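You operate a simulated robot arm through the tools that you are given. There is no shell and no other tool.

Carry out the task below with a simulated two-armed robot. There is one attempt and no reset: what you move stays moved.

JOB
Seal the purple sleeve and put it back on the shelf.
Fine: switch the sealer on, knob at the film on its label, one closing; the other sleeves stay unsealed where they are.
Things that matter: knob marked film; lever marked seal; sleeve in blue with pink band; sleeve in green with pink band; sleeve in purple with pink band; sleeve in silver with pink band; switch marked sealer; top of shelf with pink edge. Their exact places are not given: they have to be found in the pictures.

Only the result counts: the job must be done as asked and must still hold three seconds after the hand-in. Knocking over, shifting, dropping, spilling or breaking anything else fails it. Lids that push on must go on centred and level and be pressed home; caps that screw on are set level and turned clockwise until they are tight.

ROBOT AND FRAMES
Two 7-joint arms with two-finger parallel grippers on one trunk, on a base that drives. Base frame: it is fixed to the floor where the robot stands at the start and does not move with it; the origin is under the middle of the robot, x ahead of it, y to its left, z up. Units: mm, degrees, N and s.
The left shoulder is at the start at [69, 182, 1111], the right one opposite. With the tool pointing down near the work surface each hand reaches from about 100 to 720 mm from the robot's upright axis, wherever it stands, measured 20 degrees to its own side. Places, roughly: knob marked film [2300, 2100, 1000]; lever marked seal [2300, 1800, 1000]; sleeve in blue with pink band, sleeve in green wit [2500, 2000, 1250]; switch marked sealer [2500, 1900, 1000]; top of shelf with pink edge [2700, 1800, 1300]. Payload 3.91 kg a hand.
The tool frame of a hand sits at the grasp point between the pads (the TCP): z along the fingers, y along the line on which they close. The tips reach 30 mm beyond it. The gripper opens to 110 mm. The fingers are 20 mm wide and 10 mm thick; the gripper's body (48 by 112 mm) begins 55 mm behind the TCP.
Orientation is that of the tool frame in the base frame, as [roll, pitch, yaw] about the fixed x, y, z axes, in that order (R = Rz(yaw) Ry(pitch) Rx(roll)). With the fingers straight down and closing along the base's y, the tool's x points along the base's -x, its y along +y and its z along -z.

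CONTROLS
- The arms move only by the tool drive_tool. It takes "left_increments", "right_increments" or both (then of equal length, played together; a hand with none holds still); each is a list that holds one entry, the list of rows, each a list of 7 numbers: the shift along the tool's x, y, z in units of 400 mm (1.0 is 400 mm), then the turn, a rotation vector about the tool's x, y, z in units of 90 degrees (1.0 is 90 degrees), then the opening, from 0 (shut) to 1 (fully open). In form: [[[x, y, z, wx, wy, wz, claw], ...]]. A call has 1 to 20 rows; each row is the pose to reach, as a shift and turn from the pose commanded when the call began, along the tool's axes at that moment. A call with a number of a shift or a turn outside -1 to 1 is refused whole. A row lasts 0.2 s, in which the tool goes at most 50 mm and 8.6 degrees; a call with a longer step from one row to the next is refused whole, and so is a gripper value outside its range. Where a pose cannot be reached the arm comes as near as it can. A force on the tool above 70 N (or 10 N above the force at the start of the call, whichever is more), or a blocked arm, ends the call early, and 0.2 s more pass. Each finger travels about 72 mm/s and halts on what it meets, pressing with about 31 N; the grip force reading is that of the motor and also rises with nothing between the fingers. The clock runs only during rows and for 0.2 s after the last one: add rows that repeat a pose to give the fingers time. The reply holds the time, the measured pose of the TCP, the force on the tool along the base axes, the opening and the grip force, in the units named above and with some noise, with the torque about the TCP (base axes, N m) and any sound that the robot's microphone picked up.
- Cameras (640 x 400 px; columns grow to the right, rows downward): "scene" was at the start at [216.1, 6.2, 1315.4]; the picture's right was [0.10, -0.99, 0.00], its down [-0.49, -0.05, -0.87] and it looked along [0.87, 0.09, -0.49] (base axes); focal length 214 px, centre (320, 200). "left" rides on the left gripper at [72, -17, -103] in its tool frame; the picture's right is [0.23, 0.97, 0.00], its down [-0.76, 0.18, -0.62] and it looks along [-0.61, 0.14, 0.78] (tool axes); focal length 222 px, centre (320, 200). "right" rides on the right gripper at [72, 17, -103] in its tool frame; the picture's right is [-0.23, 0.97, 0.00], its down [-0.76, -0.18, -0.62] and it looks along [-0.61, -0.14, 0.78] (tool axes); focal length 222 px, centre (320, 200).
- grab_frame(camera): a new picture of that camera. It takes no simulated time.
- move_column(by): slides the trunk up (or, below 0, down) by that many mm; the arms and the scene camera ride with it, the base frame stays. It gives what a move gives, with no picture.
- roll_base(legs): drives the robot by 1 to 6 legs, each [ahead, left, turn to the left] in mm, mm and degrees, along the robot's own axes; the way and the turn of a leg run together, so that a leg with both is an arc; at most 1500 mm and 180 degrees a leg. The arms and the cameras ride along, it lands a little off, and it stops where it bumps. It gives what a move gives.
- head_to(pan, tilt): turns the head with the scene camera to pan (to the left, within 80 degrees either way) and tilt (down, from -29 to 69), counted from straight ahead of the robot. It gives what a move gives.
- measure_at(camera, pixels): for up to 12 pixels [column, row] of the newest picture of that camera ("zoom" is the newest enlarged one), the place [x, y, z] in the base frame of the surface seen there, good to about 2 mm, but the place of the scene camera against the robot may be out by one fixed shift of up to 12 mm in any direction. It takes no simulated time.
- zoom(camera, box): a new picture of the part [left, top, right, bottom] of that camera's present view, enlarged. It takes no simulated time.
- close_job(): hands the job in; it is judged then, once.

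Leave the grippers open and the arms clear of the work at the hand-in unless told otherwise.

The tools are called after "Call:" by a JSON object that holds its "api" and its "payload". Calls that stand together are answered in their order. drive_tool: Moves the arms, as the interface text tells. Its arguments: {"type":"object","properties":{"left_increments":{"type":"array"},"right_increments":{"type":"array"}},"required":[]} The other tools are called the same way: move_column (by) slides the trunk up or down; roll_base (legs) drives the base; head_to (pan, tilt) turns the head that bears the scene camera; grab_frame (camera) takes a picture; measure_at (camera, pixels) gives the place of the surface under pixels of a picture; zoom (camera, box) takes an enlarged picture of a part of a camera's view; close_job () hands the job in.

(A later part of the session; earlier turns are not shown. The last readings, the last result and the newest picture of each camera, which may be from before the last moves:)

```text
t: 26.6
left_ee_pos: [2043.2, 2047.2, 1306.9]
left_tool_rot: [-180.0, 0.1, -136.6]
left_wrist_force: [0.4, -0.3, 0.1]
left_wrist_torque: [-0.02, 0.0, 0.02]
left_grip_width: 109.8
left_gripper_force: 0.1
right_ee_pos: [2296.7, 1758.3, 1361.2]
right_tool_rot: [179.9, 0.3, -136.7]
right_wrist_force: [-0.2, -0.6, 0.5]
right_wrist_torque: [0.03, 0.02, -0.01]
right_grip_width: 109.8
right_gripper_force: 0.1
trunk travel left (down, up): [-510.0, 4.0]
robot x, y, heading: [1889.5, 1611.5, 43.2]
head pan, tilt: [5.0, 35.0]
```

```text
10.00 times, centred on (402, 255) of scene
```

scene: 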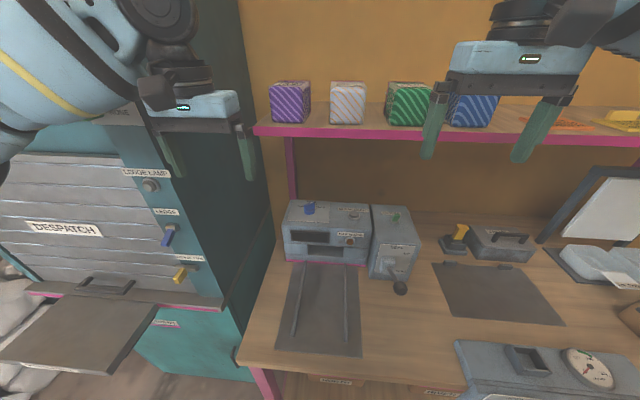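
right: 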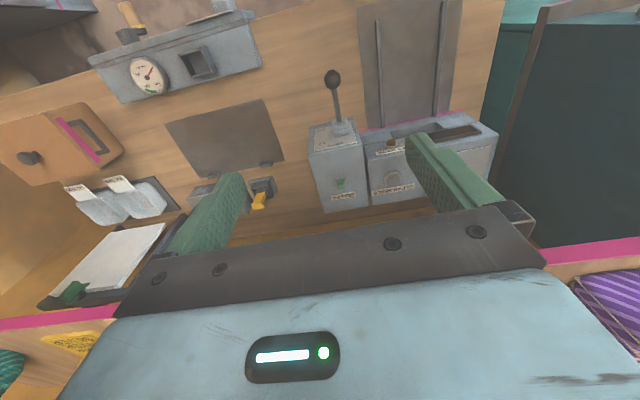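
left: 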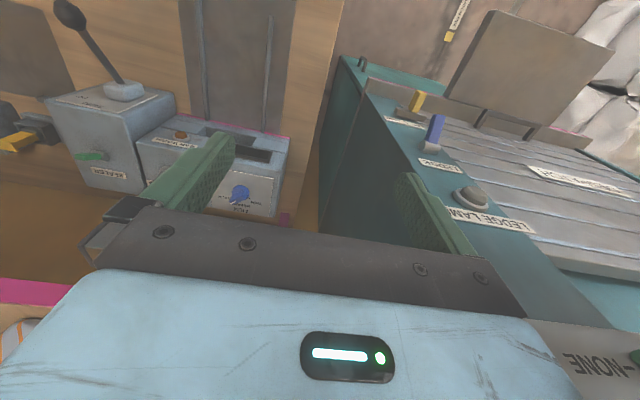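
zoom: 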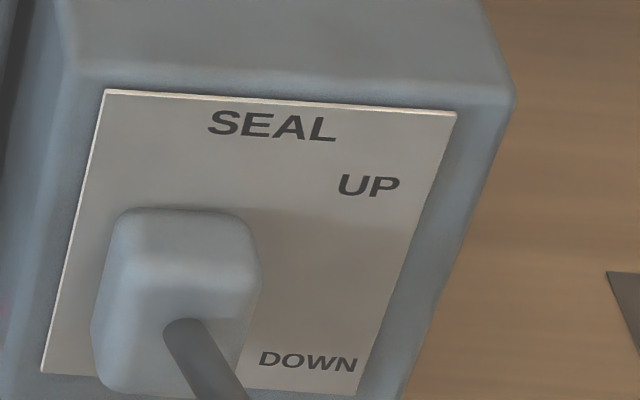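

Call:
{"api": "measure_at", "payload": {"camera": "zoom", "pixels": [[110, 97], [450, 117], [180, 230], [45, 370], [215, 370]]}}

Call:
{"api": "zoom", "payload": {"camera": "scene", "box": [340, 228, 372, 248]}}

Call:
{"api": "measure_at", "payload": {"camera": "zoom", "pixels": [[310, 240], [330, 230], [290, 260], [80, 100], [520, 130]]}}

```text
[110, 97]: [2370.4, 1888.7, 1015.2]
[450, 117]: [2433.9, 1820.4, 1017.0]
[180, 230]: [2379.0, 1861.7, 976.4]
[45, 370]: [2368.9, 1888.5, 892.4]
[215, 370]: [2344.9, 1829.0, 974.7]
```

```text
16.00 times, centred on (356, 238) of scene
```

zoom: 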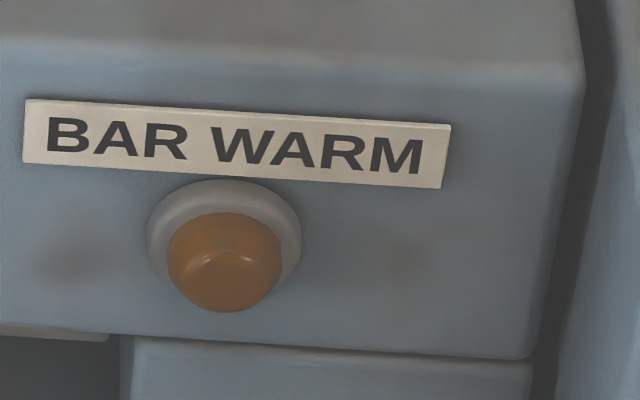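

```text
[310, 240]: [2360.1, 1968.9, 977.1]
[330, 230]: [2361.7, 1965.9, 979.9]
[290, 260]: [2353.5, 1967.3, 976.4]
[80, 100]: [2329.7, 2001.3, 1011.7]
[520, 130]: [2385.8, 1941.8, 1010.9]
```

The plate corners agree to within 2 mm sideways, and the scene camera reads about 8 mm too high. So the machine top is z≈1016, the tray 846 and the shelf 1309.5.

First the SEALER switch, with the right hand. I shut its fingers, tilt it 40° forward (so it stays clear of the shelf) and lower it above and behind the lever ball.

Call:
{"api": "drive_tool", "payload": {"right_increments": [[[-0.00917, -0.00125, 0.09208, 0, -0.07407, 0, 0], [-0.01834, -0.0025, 0.18416, 0, -0.14814, 0, 0], [-0.0275, -0.00375, 0.27625, 0, -0.2222, 0, 0], [-0.03668, -0.005, 0.36832, 0, -0.29628, 0, 0], [-0.04585, -0.00625, 0.4604, 0, -0.37035, 0, 0], [-0.055, -0.0075, 0.5525, 0, -0.4444, 0, 0], [-0.055, -0.0075, 0.5525, 0, -0.4444, 0, 0]]]}}

Call:
{"api": "grab_frame", "payload": {"camera": "scene"}}

Call:
{"api": "grab_frame", "payload": {"camera": "right"}}

```text
t: 28.2
left_ee_pos: [2044.1, 2048.3, 1306.9]
left_tool_rot: [-179.9, 0.2, -136.8]
left_wrist_force: [0.8, 0.3, -0.3]
left_wrist_torque: [0.01, 0.0, 0.03]
left_grip_width: 110.2
left_gripper_force: 0.1
right_ee_pos: [2313.9, 1771.1, 1138.3]
right_tool_rot: [179.9, 40.3, -136.7]
right_wrist_force: [0.0, 0.3, 0.3]
right_wrist_torque: [-0.01, 0.0, -0.01]
right_grip_width: 0.1
right_gripper_force: 31.0
trunk travel left (down, up): [-510.0, 4.0]
robot x, y, heading: [1891.9, 1616.4, 43.2]
head pan, tilt: [5.0, 35.0]
```

```text
taken
```

scene: 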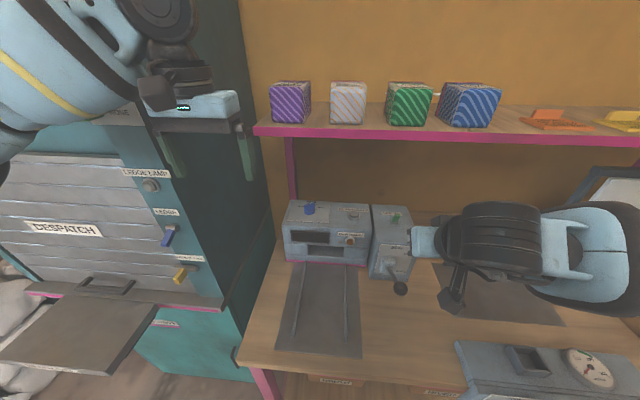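

```text
taken
```

right: 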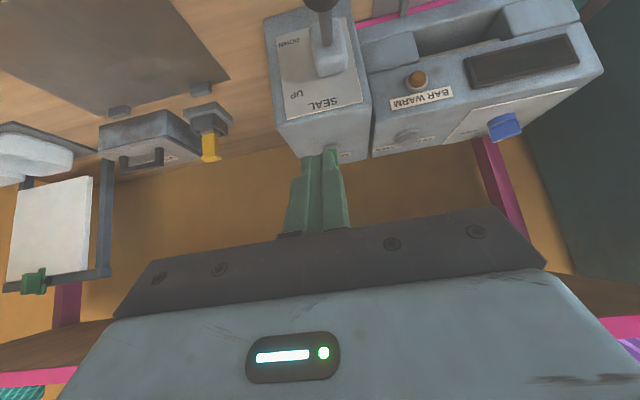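

The hand is in front of and above the switch. I move it forward and down so the closed fingertips stop just short of the green toggle.

Call:
{"api": "drive_tool", "payload": {"right_increments": [[[-0.0394, 0, 0.0951, 0, 0, 0, 0], [-0.0789, 0, 0.1903, 0, 0, 0, 0], [-0.1183, 0, 0.2854, 0, 0, 0, 0], [-0.15, 0, 0.362, 0, 0, 0, 0], [-0.15, 0, 0.362, 0, 0, 0, 0]]]}}

Call:
{"api": "zoom", "payload": {"camera": "scene", "box": [360, 190, 456, 250]}}

Call:
{"api": "grab_frame", "payload": {"camera": "right"}}

Call:
{"api": "zoom", "payload": {"camera": "left", "box": [30, 100, 190, 200]}}

```text
t: 29.4
left_ee_pos: [2043.6, 2048.2, 1306.7]
left_tool_rot: [-180.0, 0.2, -136.8]
left_wrist_force: [-0.5, 0.0, 0.5]
left_wrist_torque: [0.01, 0.01, 0.02]
left_grip_width: 110.0
left_gripper_force: 0.0
right_ee_pos: [2416.2, 1868.7, 1071.9]
right_tool_rot: [179.9, 40.2, -136.7]
right_wrist_force: [0.1, -0.5, -0.1]
right_wrist_torque: [0.02, -0.04, -0.03]
right_grip_width: 0.0
right_gripper_force: 31.4
trunk travel left (down, up): [-510.0, 4.0]
robot x, y, heading: [1894.9, 1615.4, 43.2]
head pan, tilt: [5.0, 35.0]
```

```text
6.67 times, centred on (408, 220) of scene
```

zoom: 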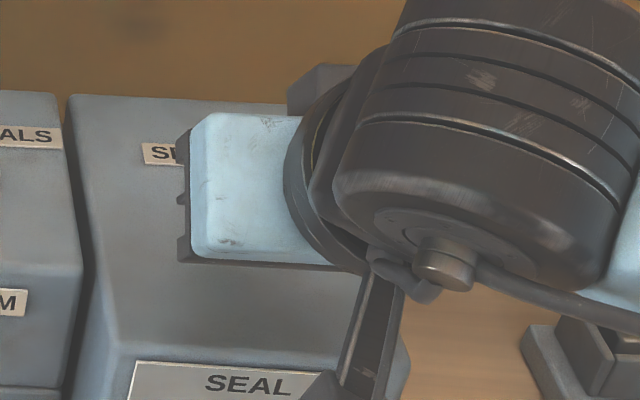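

```text
taken
```

right: 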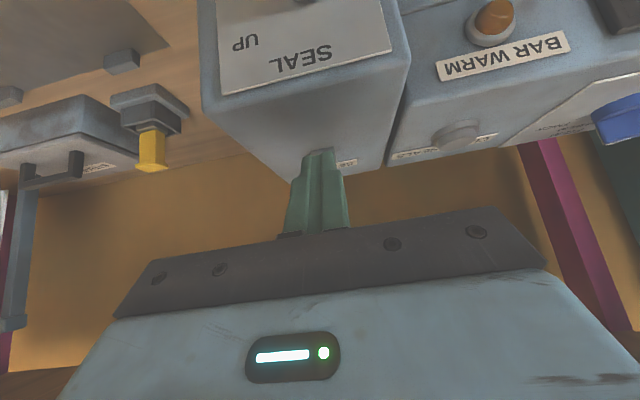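

```text
4.00 times, centred on (110, 150) of left
```

zoom: 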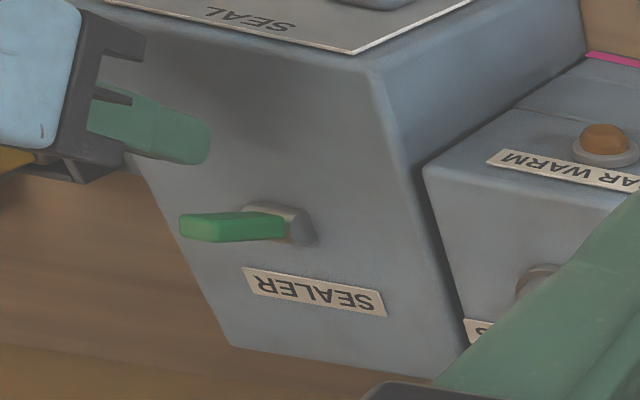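

The left camera shows my closed fingertip at (210, 130), just in front of the toggle tip at (185, 228). I lower it 9 mm and push slowly forward, away from me.

Call:
{"api": "drive_tool", "payload": {"right_increments": [[[-0.0085, 0, 0.0365, 0, 0, 0, 0], [-0.0257, 0, 0.051, 0, 0, 0, 0], [-0.0428, 0, 0.0655, 0, 0, 0, 0], [-0.057, 0, 0.0776, 0, 0, 0, 0], [-0.0715, 0, 0.0898, 0, 0, 0, 0], [-0.081, 0, 0.098, 0, 0, 0, 0]]]}}

Call:
{"api": "zoom", "payload": {"camera": "left", "box": [30, 100, 190, 200]}}

Call:
{"api": "zoom", "payload": {"camera": "scene", "box": [270, 195, 430, 295]}}

```text
t: 30.8
left_ee_pos: [2043.7, 2047.1, 1307.4]
left_tool_rot: [-179.9, 0.1, -136.6]
left_wrist_force: [-0.4, 0.1, -0.5]
left_wrist_torque: [-0.02, -0.02, 0.0]
left_grip_width: 109.9
left_gripper_force: 0.1
right_ee_pos: [2452.5, 1902.2, 1059.1]
right_tool_rot: [180.0, 40.2, -136.8]
right_wrist_force: [0.7, -0.1, -0.4]
right_wrist_torque: [0.01, 0.02, -0.03]
right_grip_width: 0.0
right_gripper_force: 31.0
trunk travel left (down, up): [-510.0, 4.0]
robot x, y, heading: [1890.2, 1617.6, 43.1]
head pan, tilt: [5.0, 35.0]
heard: click
```

```text
4.00 times, centred on (110, 150) of left
```

zoom: 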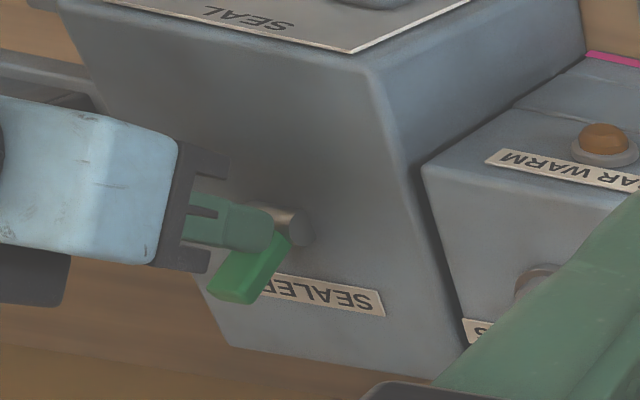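

```text
4.00 times, centred on (350, 245) of scene
```

zoom: 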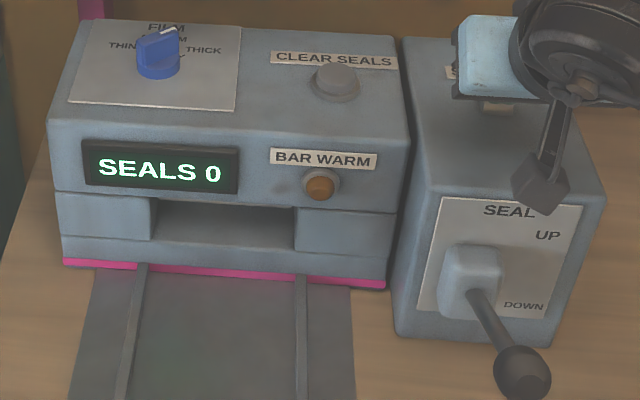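

Click heard and the display reads "SEALS 0", so the sealer is on. I back the right hand out up and away, and park it right of the lever.

Call:
{"api": "drive_tool", "payload": {"right_increments": [[[0, 0, -0.1, 0, 0, 0, 0], [0, 0, -0.2, 0, 0, 0, 0], [0, 0, -0.3, 0, 0, 0, 0], [0.046, -0.045, -0.371, 0, 0, 0, 0], [0.092, -0.09, -0.443, 0, 0, 0, 0], [0.138, -0.135, -0.514, 0, 0, 0, 0], [0.184, -0.18, -0.585, 0, 0, 0, 0], [0.23, -0.225, -0.656, 0, 0, 0, 0], [0.23, -0.225, -0.656, 0, 0, 0, 0]]]}}

Call:
{"api": "grab_frame", "payload": {"camera": "scene"}}

Call:
{"api": "zoom", "payload": {"camera": "scene", "box": [275, 190, 339, 230]}}

```text
t: 32.8
left_ee_pos: [2044.5, 2048.5, 1306.0]
left_tool_rot: [-179.8, 0.1, -136.7]
left_wrist_force: [-0.4, -0.4, 0.0]
left_wrist_torque: [-0.01, 0.0, -0.02]
left_grip_width: 110.2
left_gripper_force: 0.0
right_ee_pos: [2342.9, 1673.6, 1199.8]
right_tool_rot: [-180.0, 40.0, -136.7]
right_wrist_force: [0.4, 1.0, -0.2]
right_wrist_torque: [-0.01, 0.0, 0.0]
right_grip_width: 0.0
right_gripper_force: 31.4
trunk travel left (down, up): [-510.0, 4.0]
robot x, y, heading: [1891.6, 1618.7, 43.2]
head pan, tilt: [5.0, 35.0]
```

```text
taken
```

scene: 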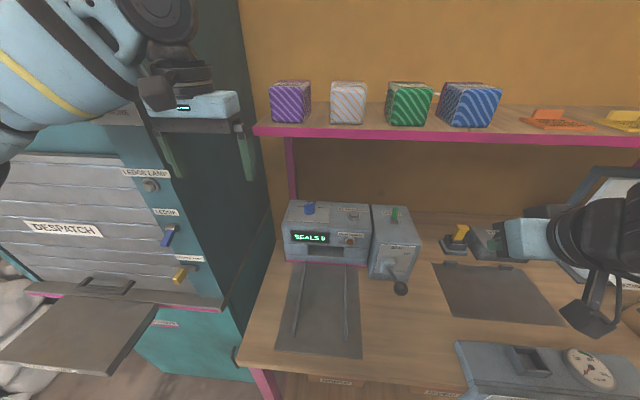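

```text
10.00 times, centred on (307, 210) of scene
```

zoom: 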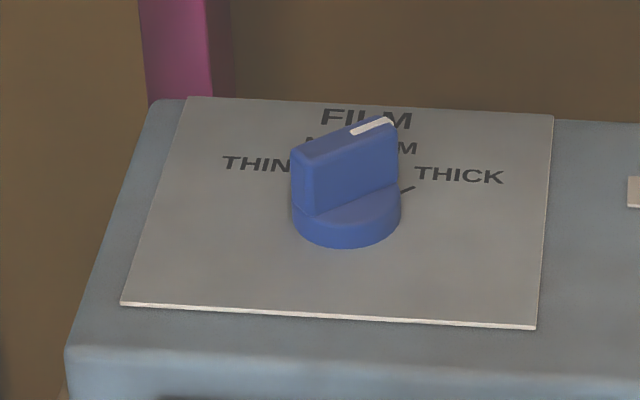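

The pointer is at THICK, about 60° right of straight away; THIN mirrors it to the left. I measure the knob finely.

Call:
{"api": "measure_at", "payload": {"camera": "zoom", "pixels": [[300, 158], [345, 140], [390, 124], [347, 238], [315, 215], [385, 215], [345, 175], [330, 205], [375, 190], [250, 250], [450, 250], [400, 150]]}}

Call:
{"api": "zoom", "payload": {"camera": "left", "box": [216, 170, 264, 200]}}

Call:
{"api": "measure_at", "payload": {"camera": "zoom", "pixels": [[270, 290], [220, 330], [330, 250], [290, 160], [250, 200], [200, 380], [400, 200], [360, 280], [300, 300], [240, 300]]}}

```text
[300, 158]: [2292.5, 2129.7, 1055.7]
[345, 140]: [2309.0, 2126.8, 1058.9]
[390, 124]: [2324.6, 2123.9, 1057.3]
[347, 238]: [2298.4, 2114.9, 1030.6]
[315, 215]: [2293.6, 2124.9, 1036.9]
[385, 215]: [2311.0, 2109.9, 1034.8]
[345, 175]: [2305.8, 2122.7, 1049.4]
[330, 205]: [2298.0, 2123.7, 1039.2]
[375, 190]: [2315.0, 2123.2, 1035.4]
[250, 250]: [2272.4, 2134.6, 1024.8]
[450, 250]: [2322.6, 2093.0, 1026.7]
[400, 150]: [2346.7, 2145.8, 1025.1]
```

```text
13.33 times, centred on (240, 185) of left
```

zoom: 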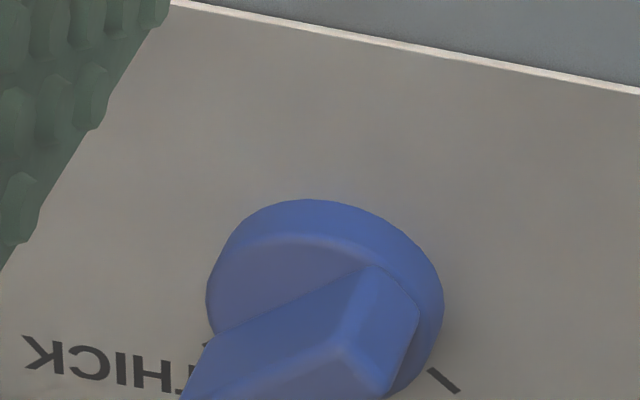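

```text
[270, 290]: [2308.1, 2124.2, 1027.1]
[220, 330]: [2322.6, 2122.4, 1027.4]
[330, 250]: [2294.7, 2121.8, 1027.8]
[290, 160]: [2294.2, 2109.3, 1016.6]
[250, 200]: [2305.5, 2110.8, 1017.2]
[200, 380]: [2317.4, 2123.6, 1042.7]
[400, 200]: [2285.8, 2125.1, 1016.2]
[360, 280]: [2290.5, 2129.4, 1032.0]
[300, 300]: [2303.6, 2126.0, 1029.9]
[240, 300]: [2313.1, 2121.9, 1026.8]
```

Knob centre is near f 3138, with the wing top at z≈1049. I'll turn it by pushing its wing with the closed left fingers. First I close the left hand, tilt it 45° and bring it in front of the sealer, away from the cabinet.

Call:
{"api": "drive_tool", "payload": {"left_increments": [[[-0.0121, -0.06, 0.0654, 0, -0.0833, 0, 0], [-0.0242, -0.12, 0.1308, 0, -0.1667, 0, 0], [-0.0363, -0.18, 0.1963, 0, -0.25, 0, 0], [-0.0483, -0.24, 0.2617, 0, -0.3333, 0, 0], [-0.0604, -0.3, 0.3271, 0, -0.4167, 0, 0], [-0.0725, -0.36, 0.3925, 0, -0.5, 0, 0], [-0.0725, -0.36, 0.3925, 0, -0.5, 0, 0]]]}}

Call:
{"api": "grab_frame", "payload": {"camera": "scene"}}

Call:
{"api": "grab_frame", "payload": {"camera": "left"}}

Call:
{"api": "grab_frame", "payload": {"camera": "right"}}

```text
t: 34.4
left_ee_pos: [2161.7, 1960.6, 1152.4]
left_tool_rot: [-179.8, 45.1, -136.7]
left_wrist_force: [0.0, 0.2, 0.2]
left_wrist_torque: [-0.02, 0.03, -0.04]
left_grip_width: 0.1
left_gripper_force: 31.0
right_ee_pos: [2342.2, 1672.8, 1200.5]
right_tool_rot: [-179.9, 40.0, -136.7]
right_wrist_force: [0.1, 0.4, -1.4]
right_wrist_torque: [-0.03, 0.01, 0.01]
right_grip_width: 0.0
right_gripper_force: 31.2
trunk travel left (down, up): [-510.0, 4.0]
robot x, y, heading: [1888.9, 1619.1, 43.1]
head pan, tilt: [5.0, 35.0]
```

```text
taken
```

scene: 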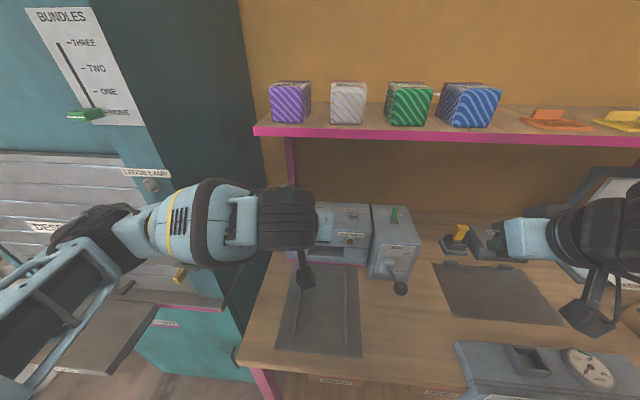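

```text
taken
```

left: 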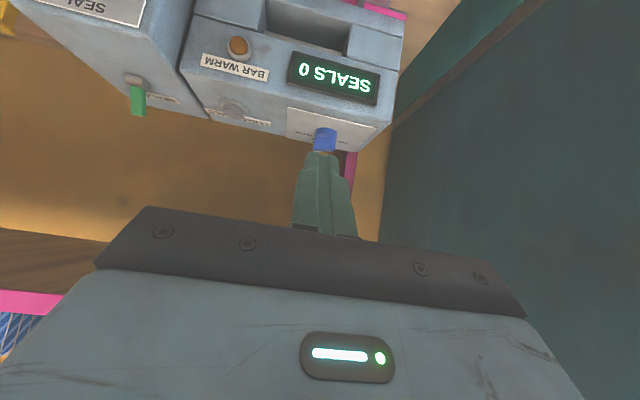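

```text
taken
```

right: 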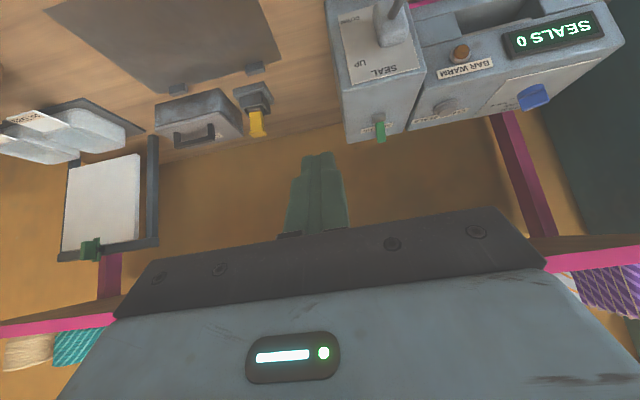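

The left forearm passes in front of the cabinet. I measure how close it is to the cabinet's controls, to decide whether to shift the base right.

Call:
{"api": "measure_at", "payload": {"camera": "scene", "pixels": [[110, 225], [60, 280], [160, 215], [130, 200], [152, 185], [180, 276], [85, 114], [150, 250], [125, 240], [30, 340], [130, 330], [250, 215]]}}

Call:
{"api": "head_to", "payload": {"pan": -30, "tilt": 50}}

Call:
{"api": "grab_frame", "payload": {"camera": "scene"}}

```text
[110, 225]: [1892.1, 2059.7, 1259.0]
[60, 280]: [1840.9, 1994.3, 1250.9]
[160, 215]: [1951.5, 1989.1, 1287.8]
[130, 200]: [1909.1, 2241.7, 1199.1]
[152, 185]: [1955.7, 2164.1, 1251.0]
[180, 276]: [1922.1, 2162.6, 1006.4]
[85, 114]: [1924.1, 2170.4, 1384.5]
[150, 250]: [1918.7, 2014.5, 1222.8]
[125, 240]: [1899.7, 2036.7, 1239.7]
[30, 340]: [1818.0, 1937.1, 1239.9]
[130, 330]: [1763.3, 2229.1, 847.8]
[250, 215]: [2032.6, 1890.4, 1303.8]
```

```text
t: 35.4
left_ee_pos: [2164.1, 1961.6, 1151.5]
left_tool_rot: [-180.0, 45.2, -136.7]
left_wrist_force: [-0.9, 0.6, 0.1]
left_wrist_torque: [0.01, -0.01, 0.02]
left_grip_width: 0.2
left_gripper_force: 31.1
right_ee_pos: [2342.1, 1672.3, 1200.8]
right_tool_rot: [179.9, 39.9, -136.7]
right_wrist_force: [-0.2, -0.1, 0.3]
right_wrist_torque: [-0.04, 0.02, 0.01]
right_grip_width: 0.1
right_gripper_force: 31.0
trunk travel left (down, up): [-510.0, 4.0]
robot x, y, heading: [1892.0, 1618.7, 43.3]
head pan, tilt: [-30.0, 50.0]
```

```text
taken
```

scene: 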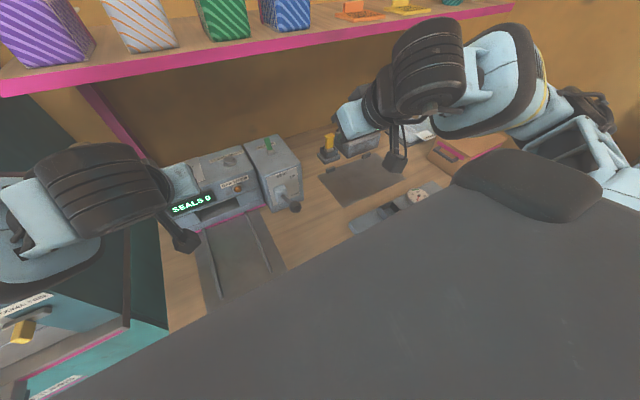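

The left elbow is within about 90 mm of the cabinet's controls, so I shift the base 110 mm right before reaching further.

Call:
{"api": "roll_base", "payload": {"legs": [[0, -110, 0]]}}

Call:
{"api": "head_to", "payload": {"pan": 12, "tilt": 35}}

Call:
{"api": "grab_frame", "payload": {"camera": "scene"}}

Call:
{"api": "grab_frame", "payload": {"camera": "left"}}

```text
t: 37.0
left_ee_pos: [2236.9, 1885.3, 1150.6]
left_tool_rot: [-179.8, 45.1, -136.7]
left_wrist_force: [0.5, 0.2, 0.1]
left_wrist_torque: [0.0, 0.01, -0.02]
left_grip_width: 0.0
left_gripper_force: 30.3
right_ee_pos: [2416.2, 1594.0, 1199.8]
right_tool_rot: [179.9, 40.0, -136.7]
right_wrist_force: [1.0, -0.1, -0.4]
right_wrist_torque: [-0.01, 0.0, 0.0]
right_grip_width: 0.0
right_gripper_force: 31.1
trunk travel left (down, up): [-510.0, 4.0]
robot x, y, heading: [1960.6, 1534.9, 43.2]
head pan, tilt: [-30.0, 50.0]
```

```text
t: 38.1
left_ee_pos: [2236.8, 1882.7, 1150.8]
left_tool_rot: [-179.9, 45.2, -136.8]
left_wrist_force: [-0.1, -0.1, 0.3]
left_wrist_torque: [0.01, 0.0, -0.01]
left_grip_width: 0.1
left_gripper_force: 30.7
right_ee_pos: [2417.3, 1594.7, 1199.6]
right_tool_rot: [179.9, 40.0, -136.6]
right_wrist_force: [0.1, 0.2, 0.2]
right_wrist_torque: [-0.04, 0.01, 0.0]
right_grip_width: 0.0
right_gripper_force: 30.9
trunk travel left (down, up): [-510.0, 4.0]
robot x, y, heading: [1965.1, 1537.3, 43.1]
head pan, tilt: [12.0, 35.0]
```

```text
taken
```

scene: 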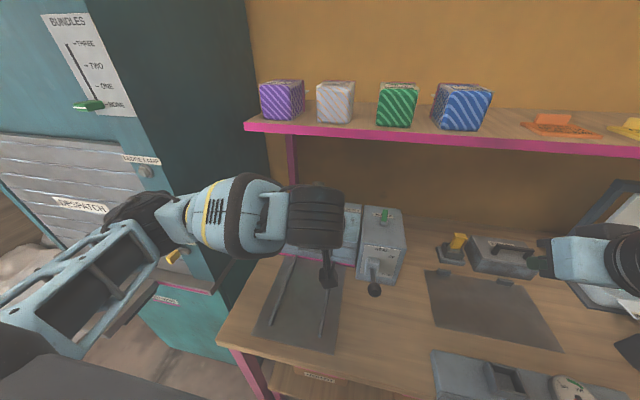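

```text
taken
```

left: 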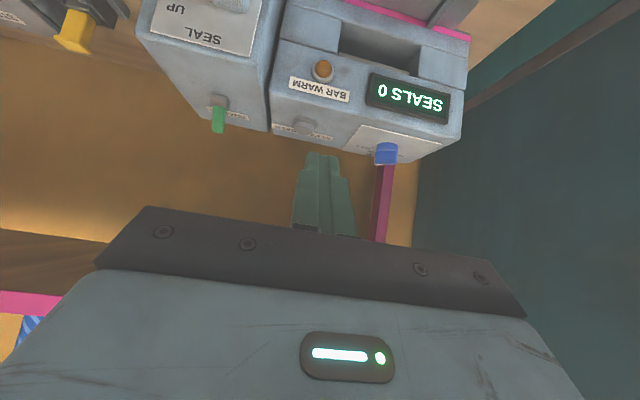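

There's more room now. I bring the closed left fingertips to just in front of the knob's right side.

Call:
{"api": "drive_tool", "payload": {"left_increments": [[[-0.0299, 0.0543, 0.0874, 0, 0, 0, 0], [-0.0598, 0.1086, 0.1748, 0, 0, 0, 0], [-0.0897, 0.1629, 0.2622, 0, 0, 0, 0], [-0.1196, 0.2172, 0.3496, 0, 0, 0, 0], [-0.1495, 0.2715, 0.437, 0, 0, 0, 0], [-0.1495, 0.2715, 0.437, 0, 0, 0, 0]]]}}

Call:
{"api": "grab_frame", "payload": {"camera": "scene"}}

Call:
{"api": "zoom", "payload": {"camera": "left", "box": [256, 60, 416, 160]}}

Call:
{"api": "measure_at", "payload": {"camera": "zoom", "pixels": [[320, 230], [300, 260], [350, 240], [330, 200], [290, 290], [250, 300], [300, 320]]}}

```text
t: 39.5
left_ee_pos: [2287.4, 2078.3, 1068.3]
left_tool_rot: [180.0, 45.2, -136.6]
left_wrist_force: [-0.3, -0.1, 0.5]
left_wrist_torque: [0.0, 0.04, -0.01]
left_grip_width: 0.2
left_gripper_force: 30.7
right_ee_pos: [2417.0, 1594.9, 1201.5]
right_tool_rot: [179.9, 40.0, -136.8]
right_wrist_force: [0.4, -0.2, -0.9]
right_wrist_torque: [-0.01, 0.01, -0.01]
right_grip_width: 0.0
right_gripper_force: 30.5
trunk travel left (down, up): [-510.0, 4.0]
robot x, y, heading: [1964.5, 1538.4, 43.3]
head pan, tilt: [12.0, 35.0]
```

```text
taken
```

scene: 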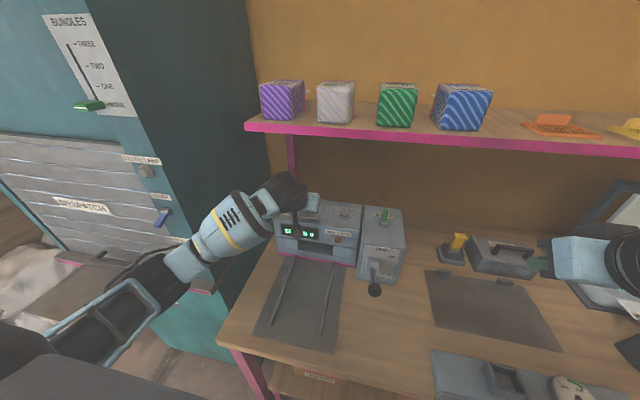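

```text
4.00 times, centred on (336, 110) of left
```

zoom: 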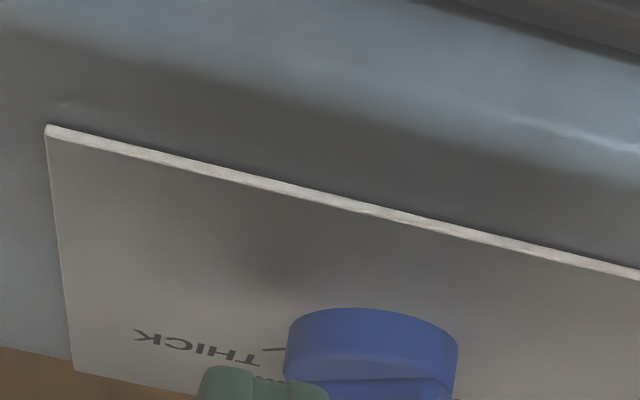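

```text
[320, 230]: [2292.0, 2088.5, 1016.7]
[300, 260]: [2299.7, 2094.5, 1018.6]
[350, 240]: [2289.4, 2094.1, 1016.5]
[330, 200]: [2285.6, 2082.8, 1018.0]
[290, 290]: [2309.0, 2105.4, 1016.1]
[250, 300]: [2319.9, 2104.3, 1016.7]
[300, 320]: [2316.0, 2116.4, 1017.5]
```

Call:
{"api": "zoom", "payload": {"camera": "left", "box": [272, 110, 400, 190]}}

Call:
{"api": "measure_at", "payload": {"camera": "zoom", "pixels": [[350, 200], [290, 180], [400, 180], [350, 240], [320, 260], [400, 230], [350, 270], [240, 220], [250, 300], [290, 260]]}}

Call:
{"api": "zoom", "payload": {"camera": "scene", "box": [260, 170, 356, 230]}}

```text
5.00 times, centred on (336, 150) of left
```

zoom: 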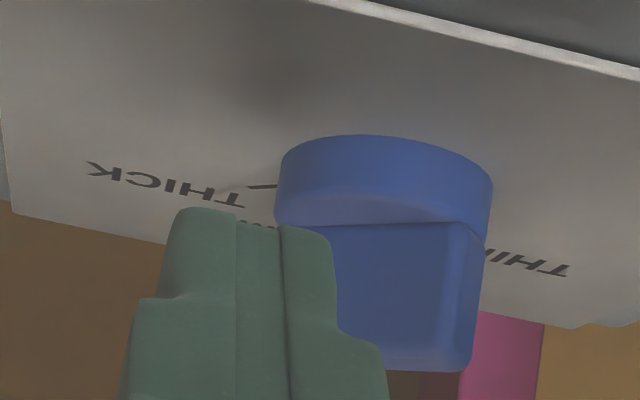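

```text
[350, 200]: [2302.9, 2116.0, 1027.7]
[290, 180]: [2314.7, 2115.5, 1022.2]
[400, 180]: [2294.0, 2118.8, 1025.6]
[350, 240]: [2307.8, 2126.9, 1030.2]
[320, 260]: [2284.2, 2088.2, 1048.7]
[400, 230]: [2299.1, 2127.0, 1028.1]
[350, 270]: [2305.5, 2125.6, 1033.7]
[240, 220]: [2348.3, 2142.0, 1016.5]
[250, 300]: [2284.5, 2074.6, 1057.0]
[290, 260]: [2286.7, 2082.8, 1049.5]
```

```text
6.67 times, centred on (308, 200) of scene
```

zoom: 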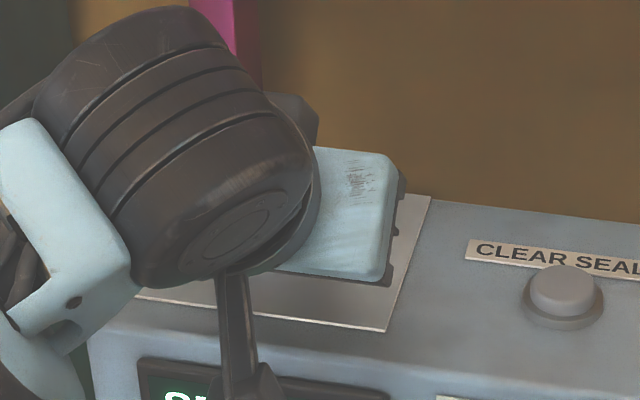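

The fingertip is in front of the right half of the wing. I lower it 10 mm and push forward slowly.

Call:
{"api": "drive_tool", "payload": {"left_increments": [[[0.009, 0, 0.0265, 0, 0, 0, 0], [-0.0087, 0, 0.0442, 0, 0, 0, 0], [-0.0228, 0, 0.0584, 0, 0, 0, 0], [-0.029, 0, 0.0647, 0, 0, 0, 0], [-0.035, 0, 0.0709, 0, 0, 0, 0]]]}}

Call:
{"api": "zoom", "payload": {"camera": "left", "box": [272, 110, 400, 190]}}

Call:
{"api": "zoom", "payload": {"camera": "right", "box": [480, 0, 640, 140]}}

```text
t: 40.7
left_ee_pos: [2307.6, 2098.0, 1059.8]
left_tool_rot: [-179.9, 45.2, -136.7]
left_wrist_force: [-0.1, 0.9, 0.6]
left_wrist_torque: [0.0, 0.01, 0.0]
left_grip_width: 0.0
left_gripper_force: 30.8
right_ee_pos: [2417.7, 1594.5, 1200.3]
right_tool_rot: [179.8, 40.1, -136.7]
right_wrist_force: [-0.4, -0.7, 0.6]
right_wrist_torque: [-0.02, -0.02, -0.01]
right_grip_width: 0.0
right_gripper_force: 30.9
trunk travel left (down, up): [-510.0, 4.0]
robot x, y, heading: [1962.0, 1540.4, 43.2]
head pan, tilt: [12.0, 35.0]
```

```text
5.00 times, centred on (336, 150) of left
```

zoom: 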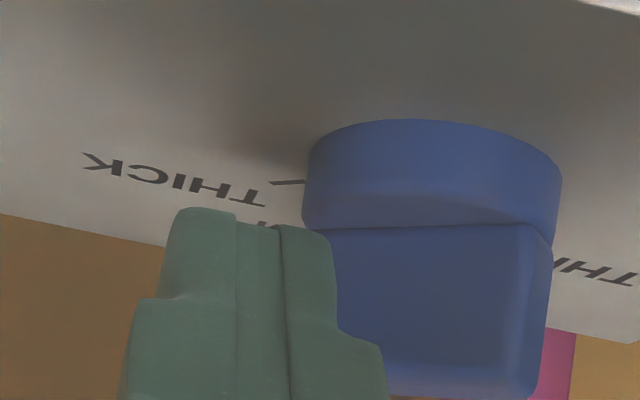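

```text
2.86 times, centred on (560, 70) of right
```

zoom: 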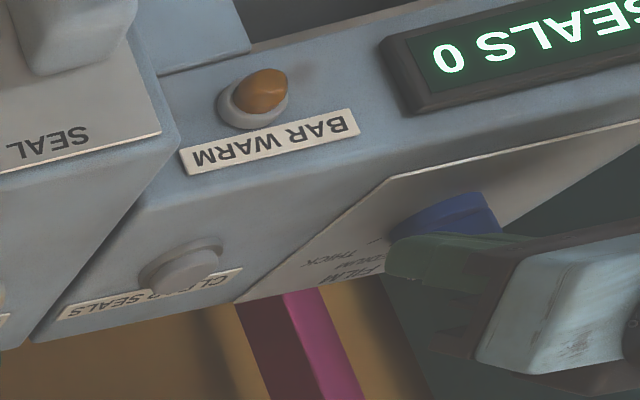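

No contact force yet; the fingertip is just touching or just short of the wing's right end. I push 10 mm further and 4 mm left.

Call:
{"api": "drive_tool", "payload": {"left_increments": [[[-0.006, 0.005, 0.006, 0, 0, 0, 0], [-0.012, 0.01, 0.012, 0, 0, 0, 0], [-0.0176, 0.01, 0.0177, 0, 0, 0, 0]]]}}

Call:
{"api": "zoom", "payload": {"camera": "left", "box": [272, 110, 400, 190]}}

Call:
{"api": "zoom", "payload": {"camera": "right", "box": [540, 40, 640, 110]}}

```text
t: 41.5
left_ee_pos: [2309.4, 2106.6, 1060.3]
left_tool_rot: [179.9, 45.1, -136.6]
left_wrist_force: [-0.3, 1.0, 0.2]
left_wrist_torque: [0.02, -0.02, -0.03]
left_grip_width: 0.0
left_gripper_force: 31.4
right_ee_pos: [2416.6, 1594.2, 1200.4]
right_tool_rot: [179.9, 39.9, -136.7]
right_wrist_force: [-0.6, -0.1, 0.2]
right_wrist_torque: [0.02, 0.02, -0.01]
right_grip_width: 0.0
right_gripper_force: 31.5
trunk travel left (down, up): [-510.0, 4.0]
robot x, y, heading: [1966.6, 1535.3, 43.4]
head pan, tilt: [12.0, 35.0]
```

```text
5.00 times, centred on (336, 150) of left
```

zoom: 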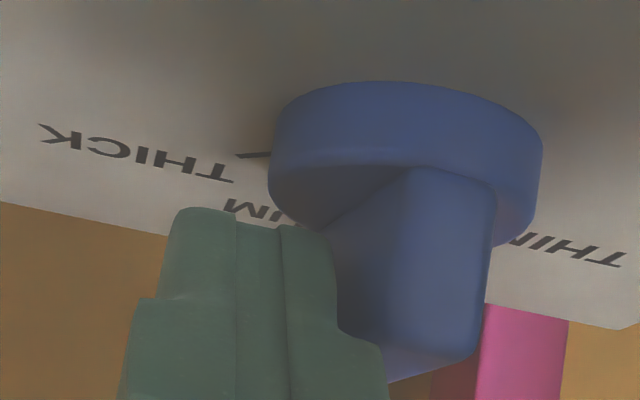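

```text
5.71 times, centred on (590, 75) of right
```

zoom: 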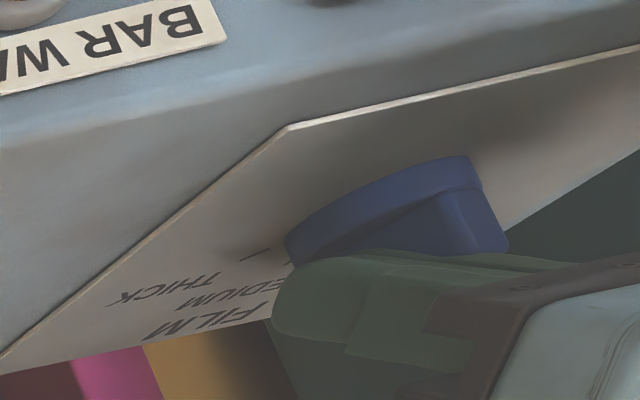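

The wing is turning: now its tail end faces me. I keep pushing, mostly left and a little forward.

Call:
{"api": "drive_tool", "payload": {"left_increments": [[[-0.0035, 0.0075, 0.0035, 0, 0, 0, 0], [-0.007, 0.015, 0.007, 0, 0, 0, 0], [-0.007, 0.0225, 0.007, 0, 0, 0, 0]]]}}

Call:
{"api": "zoom", "payload": {"camera": "left", "box": [272, 110, 400, 190]}}

Call:
{"api": "zoom", "payload": {"camera": "right", "box": [540, 40, 640, 110]}}

```text
t: 42.3
left_ee_pos: [2309.5, 2111.6, 1060.6]
left_tool_rot: [-179.7, 45.1, -136.9]
left_wrist_force: [8.0, -9.6, -1.5]
left_wrist_torque: [-0.12, -0.11, -0.14]
left_grip_width: 0.2
left_gripper_force: 30.7
right_ee_pos: [2418.4, 1592.8, 1199.6]
right_tool_rot: [179.9, 40.0, -136.8]
right_wrist_force: [-0.6, 0.3, 0.2]
right_wrist_torque: [0.03, 0.0, -0.04]
right_grip_width: 0.0
right_gripper_force: 30.6
trunk travel left (down, up): [-510.0, 4.0]
robot x, y, heading: [1963.4, 1537.1, 43.1]
head pan, tilt: [12.0, 35.0]
```

```text
5.00 times, centred on (336, 150) of left
```

zoom: 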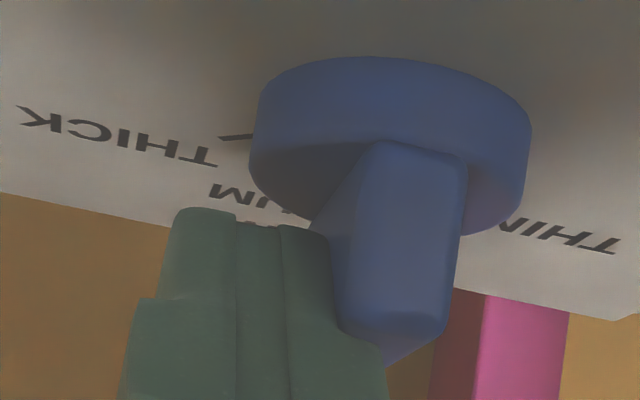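

```text
5.71 times, centred on (590, 75) of right
```

zoom: 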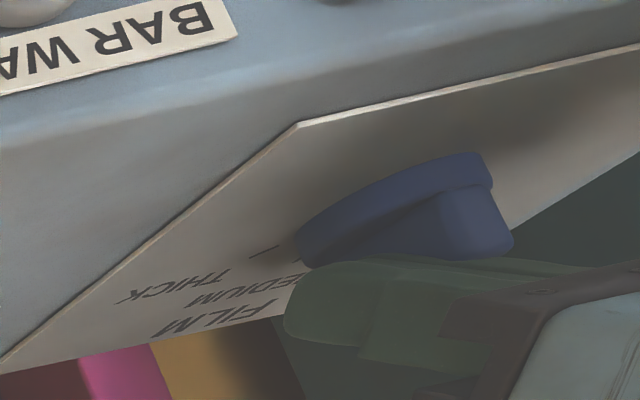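

The wing is nearly straight; the force is about 12 N. I keep pushing left another 8 mm.

Call:
{"api": "drive_tool", "payload": {"left_increments": [[[0, 0.01, 0, 0, 0, 0, 0], [0, 0.02, 0, 0, 0, 0, 0], [0, 0.02, 0, 0, 0, 0, 0]]]}}

Call:
{"api": "zoom", "payload": {"camera": "left", "box": [272, 110, 400, 190]}}

```text
t: 43.1
left_ee_pos: [2309.4, 2113.1, 1059.6]
left_tool_rot: [-179.5, 45.0, -137.2]
left_wrist_force: [29.1, -23.8, -6.3]
left_wrist_torque: [-0.36, -0.39, -0.6]
left_grip_width: 0.0
left_gripper_force: 31.0
right_ee_pos: [2421.5, 1590.3, 1199.4]
right_tool_rot: [179.6, 40.0, -137.0]
right_wrist_force: [0.2, -0.8, -0.1]
right_wrist_torque: [-0.02, -0.02, 0.03]
right_grip_width: 0.0
right_gripper_force: 31.1
trunk travel left (down, up): [-510.0, 4.0]
robot x, y, heading: [1962.9, 1536.3, 43.0]
head pan, tilt: [12.0, 35.0]
```

```text
5.00 times, centred on (336, 150) of left
```

zoom: 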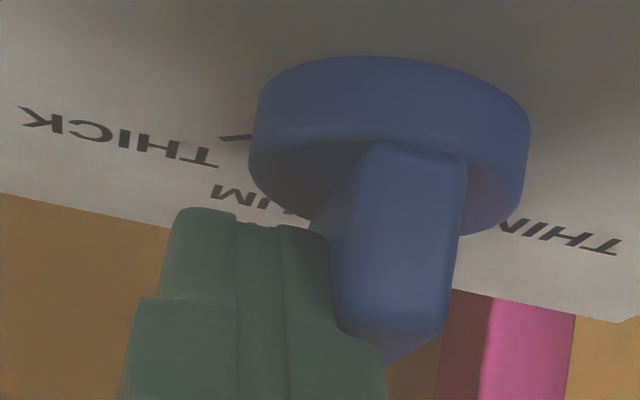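

Now it's wedged (38 N): the finger's side touches the whole wing, so the knob is about at the middle. I release to the right, back off, and will push the near (tail) end from its left side instead.

Call:
{"api": "drive_tool", "payload": {"left_increments": [[[0, -0.03, 0, 0, 0, 0, 0], [0, -0.06, 0, 0, 0, 0, 0], [0, -0.06, -0.06, 0, 0, 0, 0], [0, -0.06, -0.15, 0, 0, 0, 0], [0, -0.06, -0.2, 0, 0, 0, 0], [0, -0.06, -0.2, 0, 0, 0, 0]]]}}

Call:
{"api": "grab_frame", "payload": {"camera": "left"}}

Call:
{"api": "zoom", "payload": {"camera": "left", "box": [272, 90, 432, 190]}}

Call:
{"api": "zoom", "payload": {"camera": "right", "box": [540, 40, 640, 110]}}

```text
t: 44.5
left_ee_pos: [2276.8, 2066.3, 1115.8]
left_tool_rot: [-180.0, 45.1, -136.7]
left_wrist_force: [-0.2, 0.2, -0.6]
left_wrist_torque: [0.01, 0.04, -0.04]
left_grip_width: 0.0
left_gripper_force: 31.1
right_ee_pos: [2416.5, 1594.6, 1199.9]
right_tool_rot: [179.9, 40.0, -136.7]
right_wrist_force: [0.0, 0.0, 0.4]
right_wrist_torque: [-0.01, 0.01, 0.02]
right_grip_width: 0.0
right_gripper_force: 31.0
trunk travel left (down, up): [-510.0, 4.0]
robot x, y, heading: [1962.4, 1532.3, 43.3]
head pan, tilt: [12.0, 35.0]
```

```text
taken
```

left: 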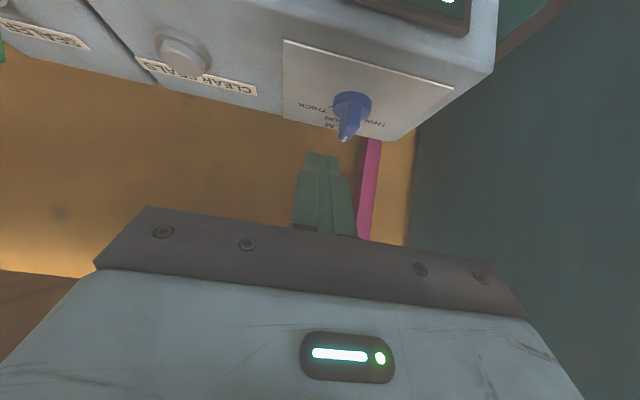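

```text
4.00 times, centred on (352, 140) of left
```

zoom: 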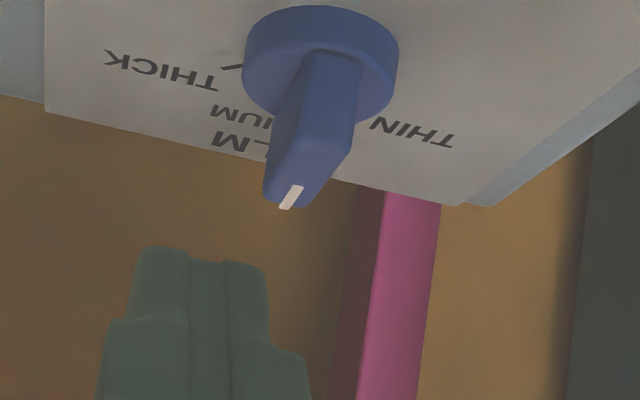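

```text
5.71 times, centred on (590, 75) of right
```

zoom: 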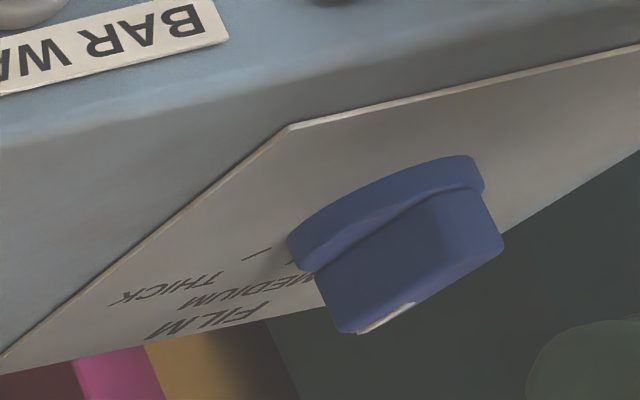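

The knob now points roughly at MEDIUM. I move the fingertip to the left of the wing's near end and lower it there.

Call:
{"api": "drive_tool", "payload": {"left_increments": [[[0, 0.1075, 0, 0, 0, 0, 0], [0.017, 0.1075, 0.05, 0, 0, 0, 0], [0.035, 0.1075, 0.1, 0, 0, 0, 0], [0.052, 0.1075, 0.149, 0, 0, 0, 0], [0.052, 0.1075, 0.149, 0, 0, 0, 0]]]}}

Call:
{"api": "zoom", "payload": {"camera": "left", "box": [240, 90, 400, 190]}}

Call:
{"api": "zoom", "payload": {"camera": "right", "box": [540, 40, 640, 110]}}

```text
t: 45.7
left_ee_pos: [2264.4, 2110.7, 1065.1]
left_tool_rot: [-179.8, 45.9, -136.7]
left_wrist_force: [-16.7, -8.5, 20.8]
left_wrist_torque: [0.1, -0.29, -0.07]
left_grip_width: 0.0
left_gripper_force: 31.0
right_ee_pos: [2413.6, 1592.7, 1202.3]
right_tool_rot: [179.9, 40.4, -136.6]
right_wrist_force: [0.2, 0.2, 0.3]
right_wrist_torque: [0.05, 0.02, -0.03]
right_grip_width: 0.1
right_gripper_force: 31.1
trunk travel left (down, up): [-510.0, 4.0]
robot x, y, heading: [1966.5, 1531.5, 43.3]
head pan, tilt: [12.0, 35.0]
```

```text
4.00 times, centred on (320, 140) of left
```

zoom: 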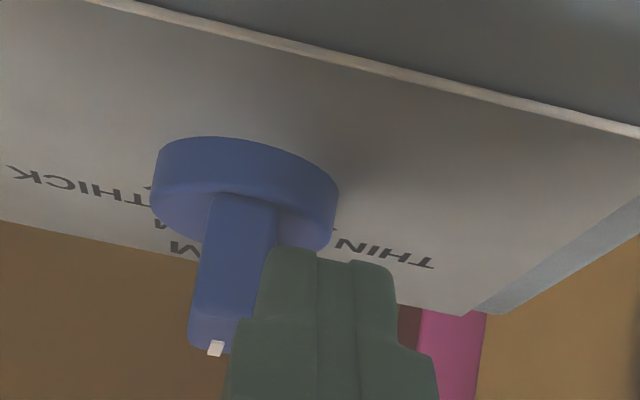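

```text
5.71 times, centred on (590, 75) of right
```

zoom: 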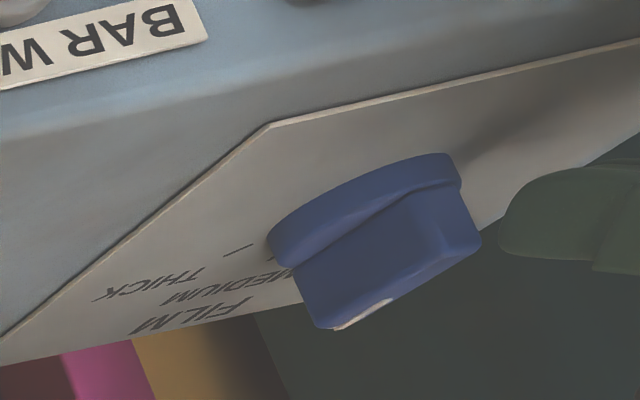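

I feel 28 N: the finger is pressing on the wing's near corner. I back off, shift 7 mm further left, and lower again.

Call:
{"api": "drive_tool", "payload": {"left_increments": [[[0, 0, -0.05, 0, 0, 0, 0], [0, 0.009, -0.08, 0, 0, 0, 0], [0, 0.0175, -0.08, 0, 0, 0, 0], [0, 0.0175, -0.04, 0, 0, 0, 0], [0, 0.0175, 0, 0, 0, 0, 0], [0, 0.0175, 0, 0, 0, 0, 0]]]}}

Call:
{"api": "zoom", "payload": {"camera": "left", "box": [240, 90, 400, 190]}}

Call:
{"api": "zoom", "payload": {"camera": "right", "box": [540, 40, 640, 110]}}

```text
t: 47.1
left_ee_pos: [2262.8, 2119.0, 1060.2]
left_tool_rot: [-179.9, 45.2, -136.7]
left_wrist_force: [1.1, 0.4, -0.4]
left_wrist_torque: [0.0, -0.02, 0.01]
left_grip_width: 0.0
left_gripper_force: 31.4
right_ee_pos: [2416.0, 1593.1, 1201.2]
right_tool_rot: [179.9, 39.9, -136.6]
right_wrist_force: [0.8, -0.9, -0.2]
right_wrist_torque: [0.0, -0.01, 0.03]
right_grip_width: 0.0
right_gripper_force: 30.9
trunk travel left (down, up): [-510.0, 4.0]
robot x, y, heading: [1960.1, 1535.4, 43.3]
head pan, tilt: [12.0, 35.0]
```

```text
4.00 times, centred on (320, 140) of left
```

zoom: 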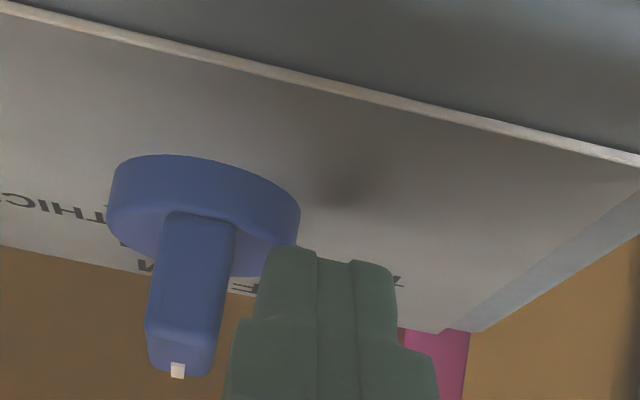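

```text
5.71 times, centred on (590, 75) of right
```

zoom: 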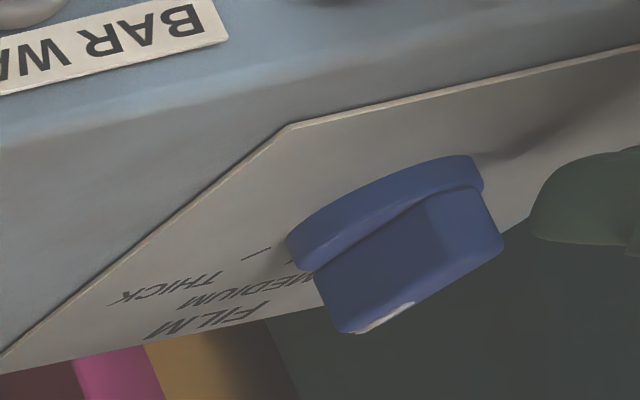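

Free now, with the finger left of the wing's near end. I push it to the right in small steps.

Call:
{"api": "drive_tool", "payload": {"left_increments": [[[0, -0.0125, 0, 0, 0, 0, 0], [0, -0.025, 0, 0, 0, 0, 0], [0, -0.0375, 0, 0, 0, 0, 0], [0, -0.045, 0, 0, 0, 0, 0]]]}}

Call:
{"api": "zoom", "payload": {"camera": "left", "box": [240, 90, 400, 190]}}

Call:
{"api": "zoom", "payload": {"camera": "right", "box": [540, 40, 640, 110]}}

```text
t: 48.1
left_ee_pos: [2274.9, 2108.1, 1058.8]
left_tool_rot: [-179.9, 45.2, -136.6]
left_wrist_force: [0.1, -0.6, 0.6]
left_wrist_torque: [-0.02, 0.0, 0.01]
left_grip_width: 0.0
left_gripper_force: 31.3
right_ee_pos: [2415.4, 1595.7, 1200.6]
right_tool_rot: [179.8, 40.0, -136.8]
right_wrist_force: [0.2, 0.3, -0.2]
right_wrist_torque: [-0.01, -0.01, -0.02]
right_grip_width: 0.0
right_gripper_force: 30.8
trunk travel left (down, up): [-510.0, 4.0]
robot x, y, heading: [1966.0, 1534.7, 43.4]
head pan, tilt: [12.0, 35.0]
```

```text
4.00 times, centred on (320, 140) of left
```

zoom: 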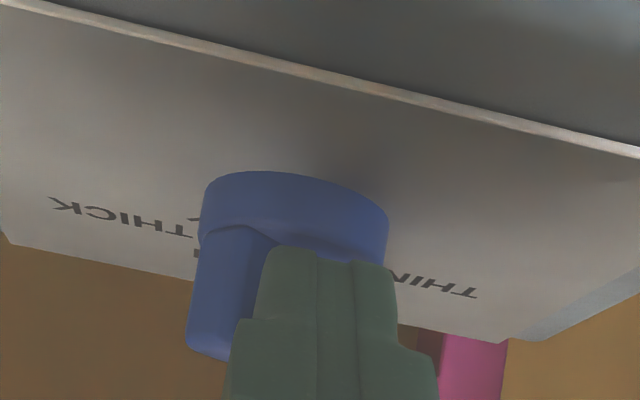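

```text
5.71 times, centred on (590, 75) of right
```

zoom: 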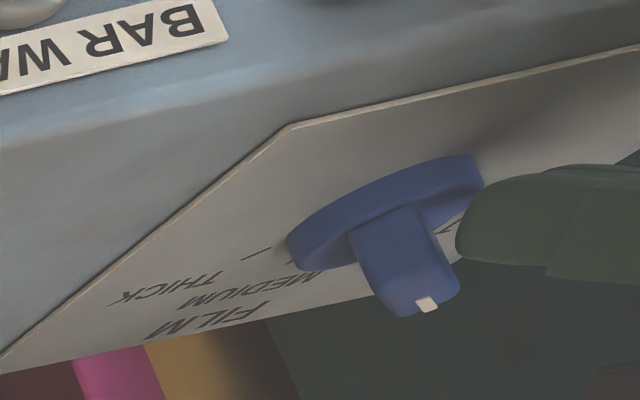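

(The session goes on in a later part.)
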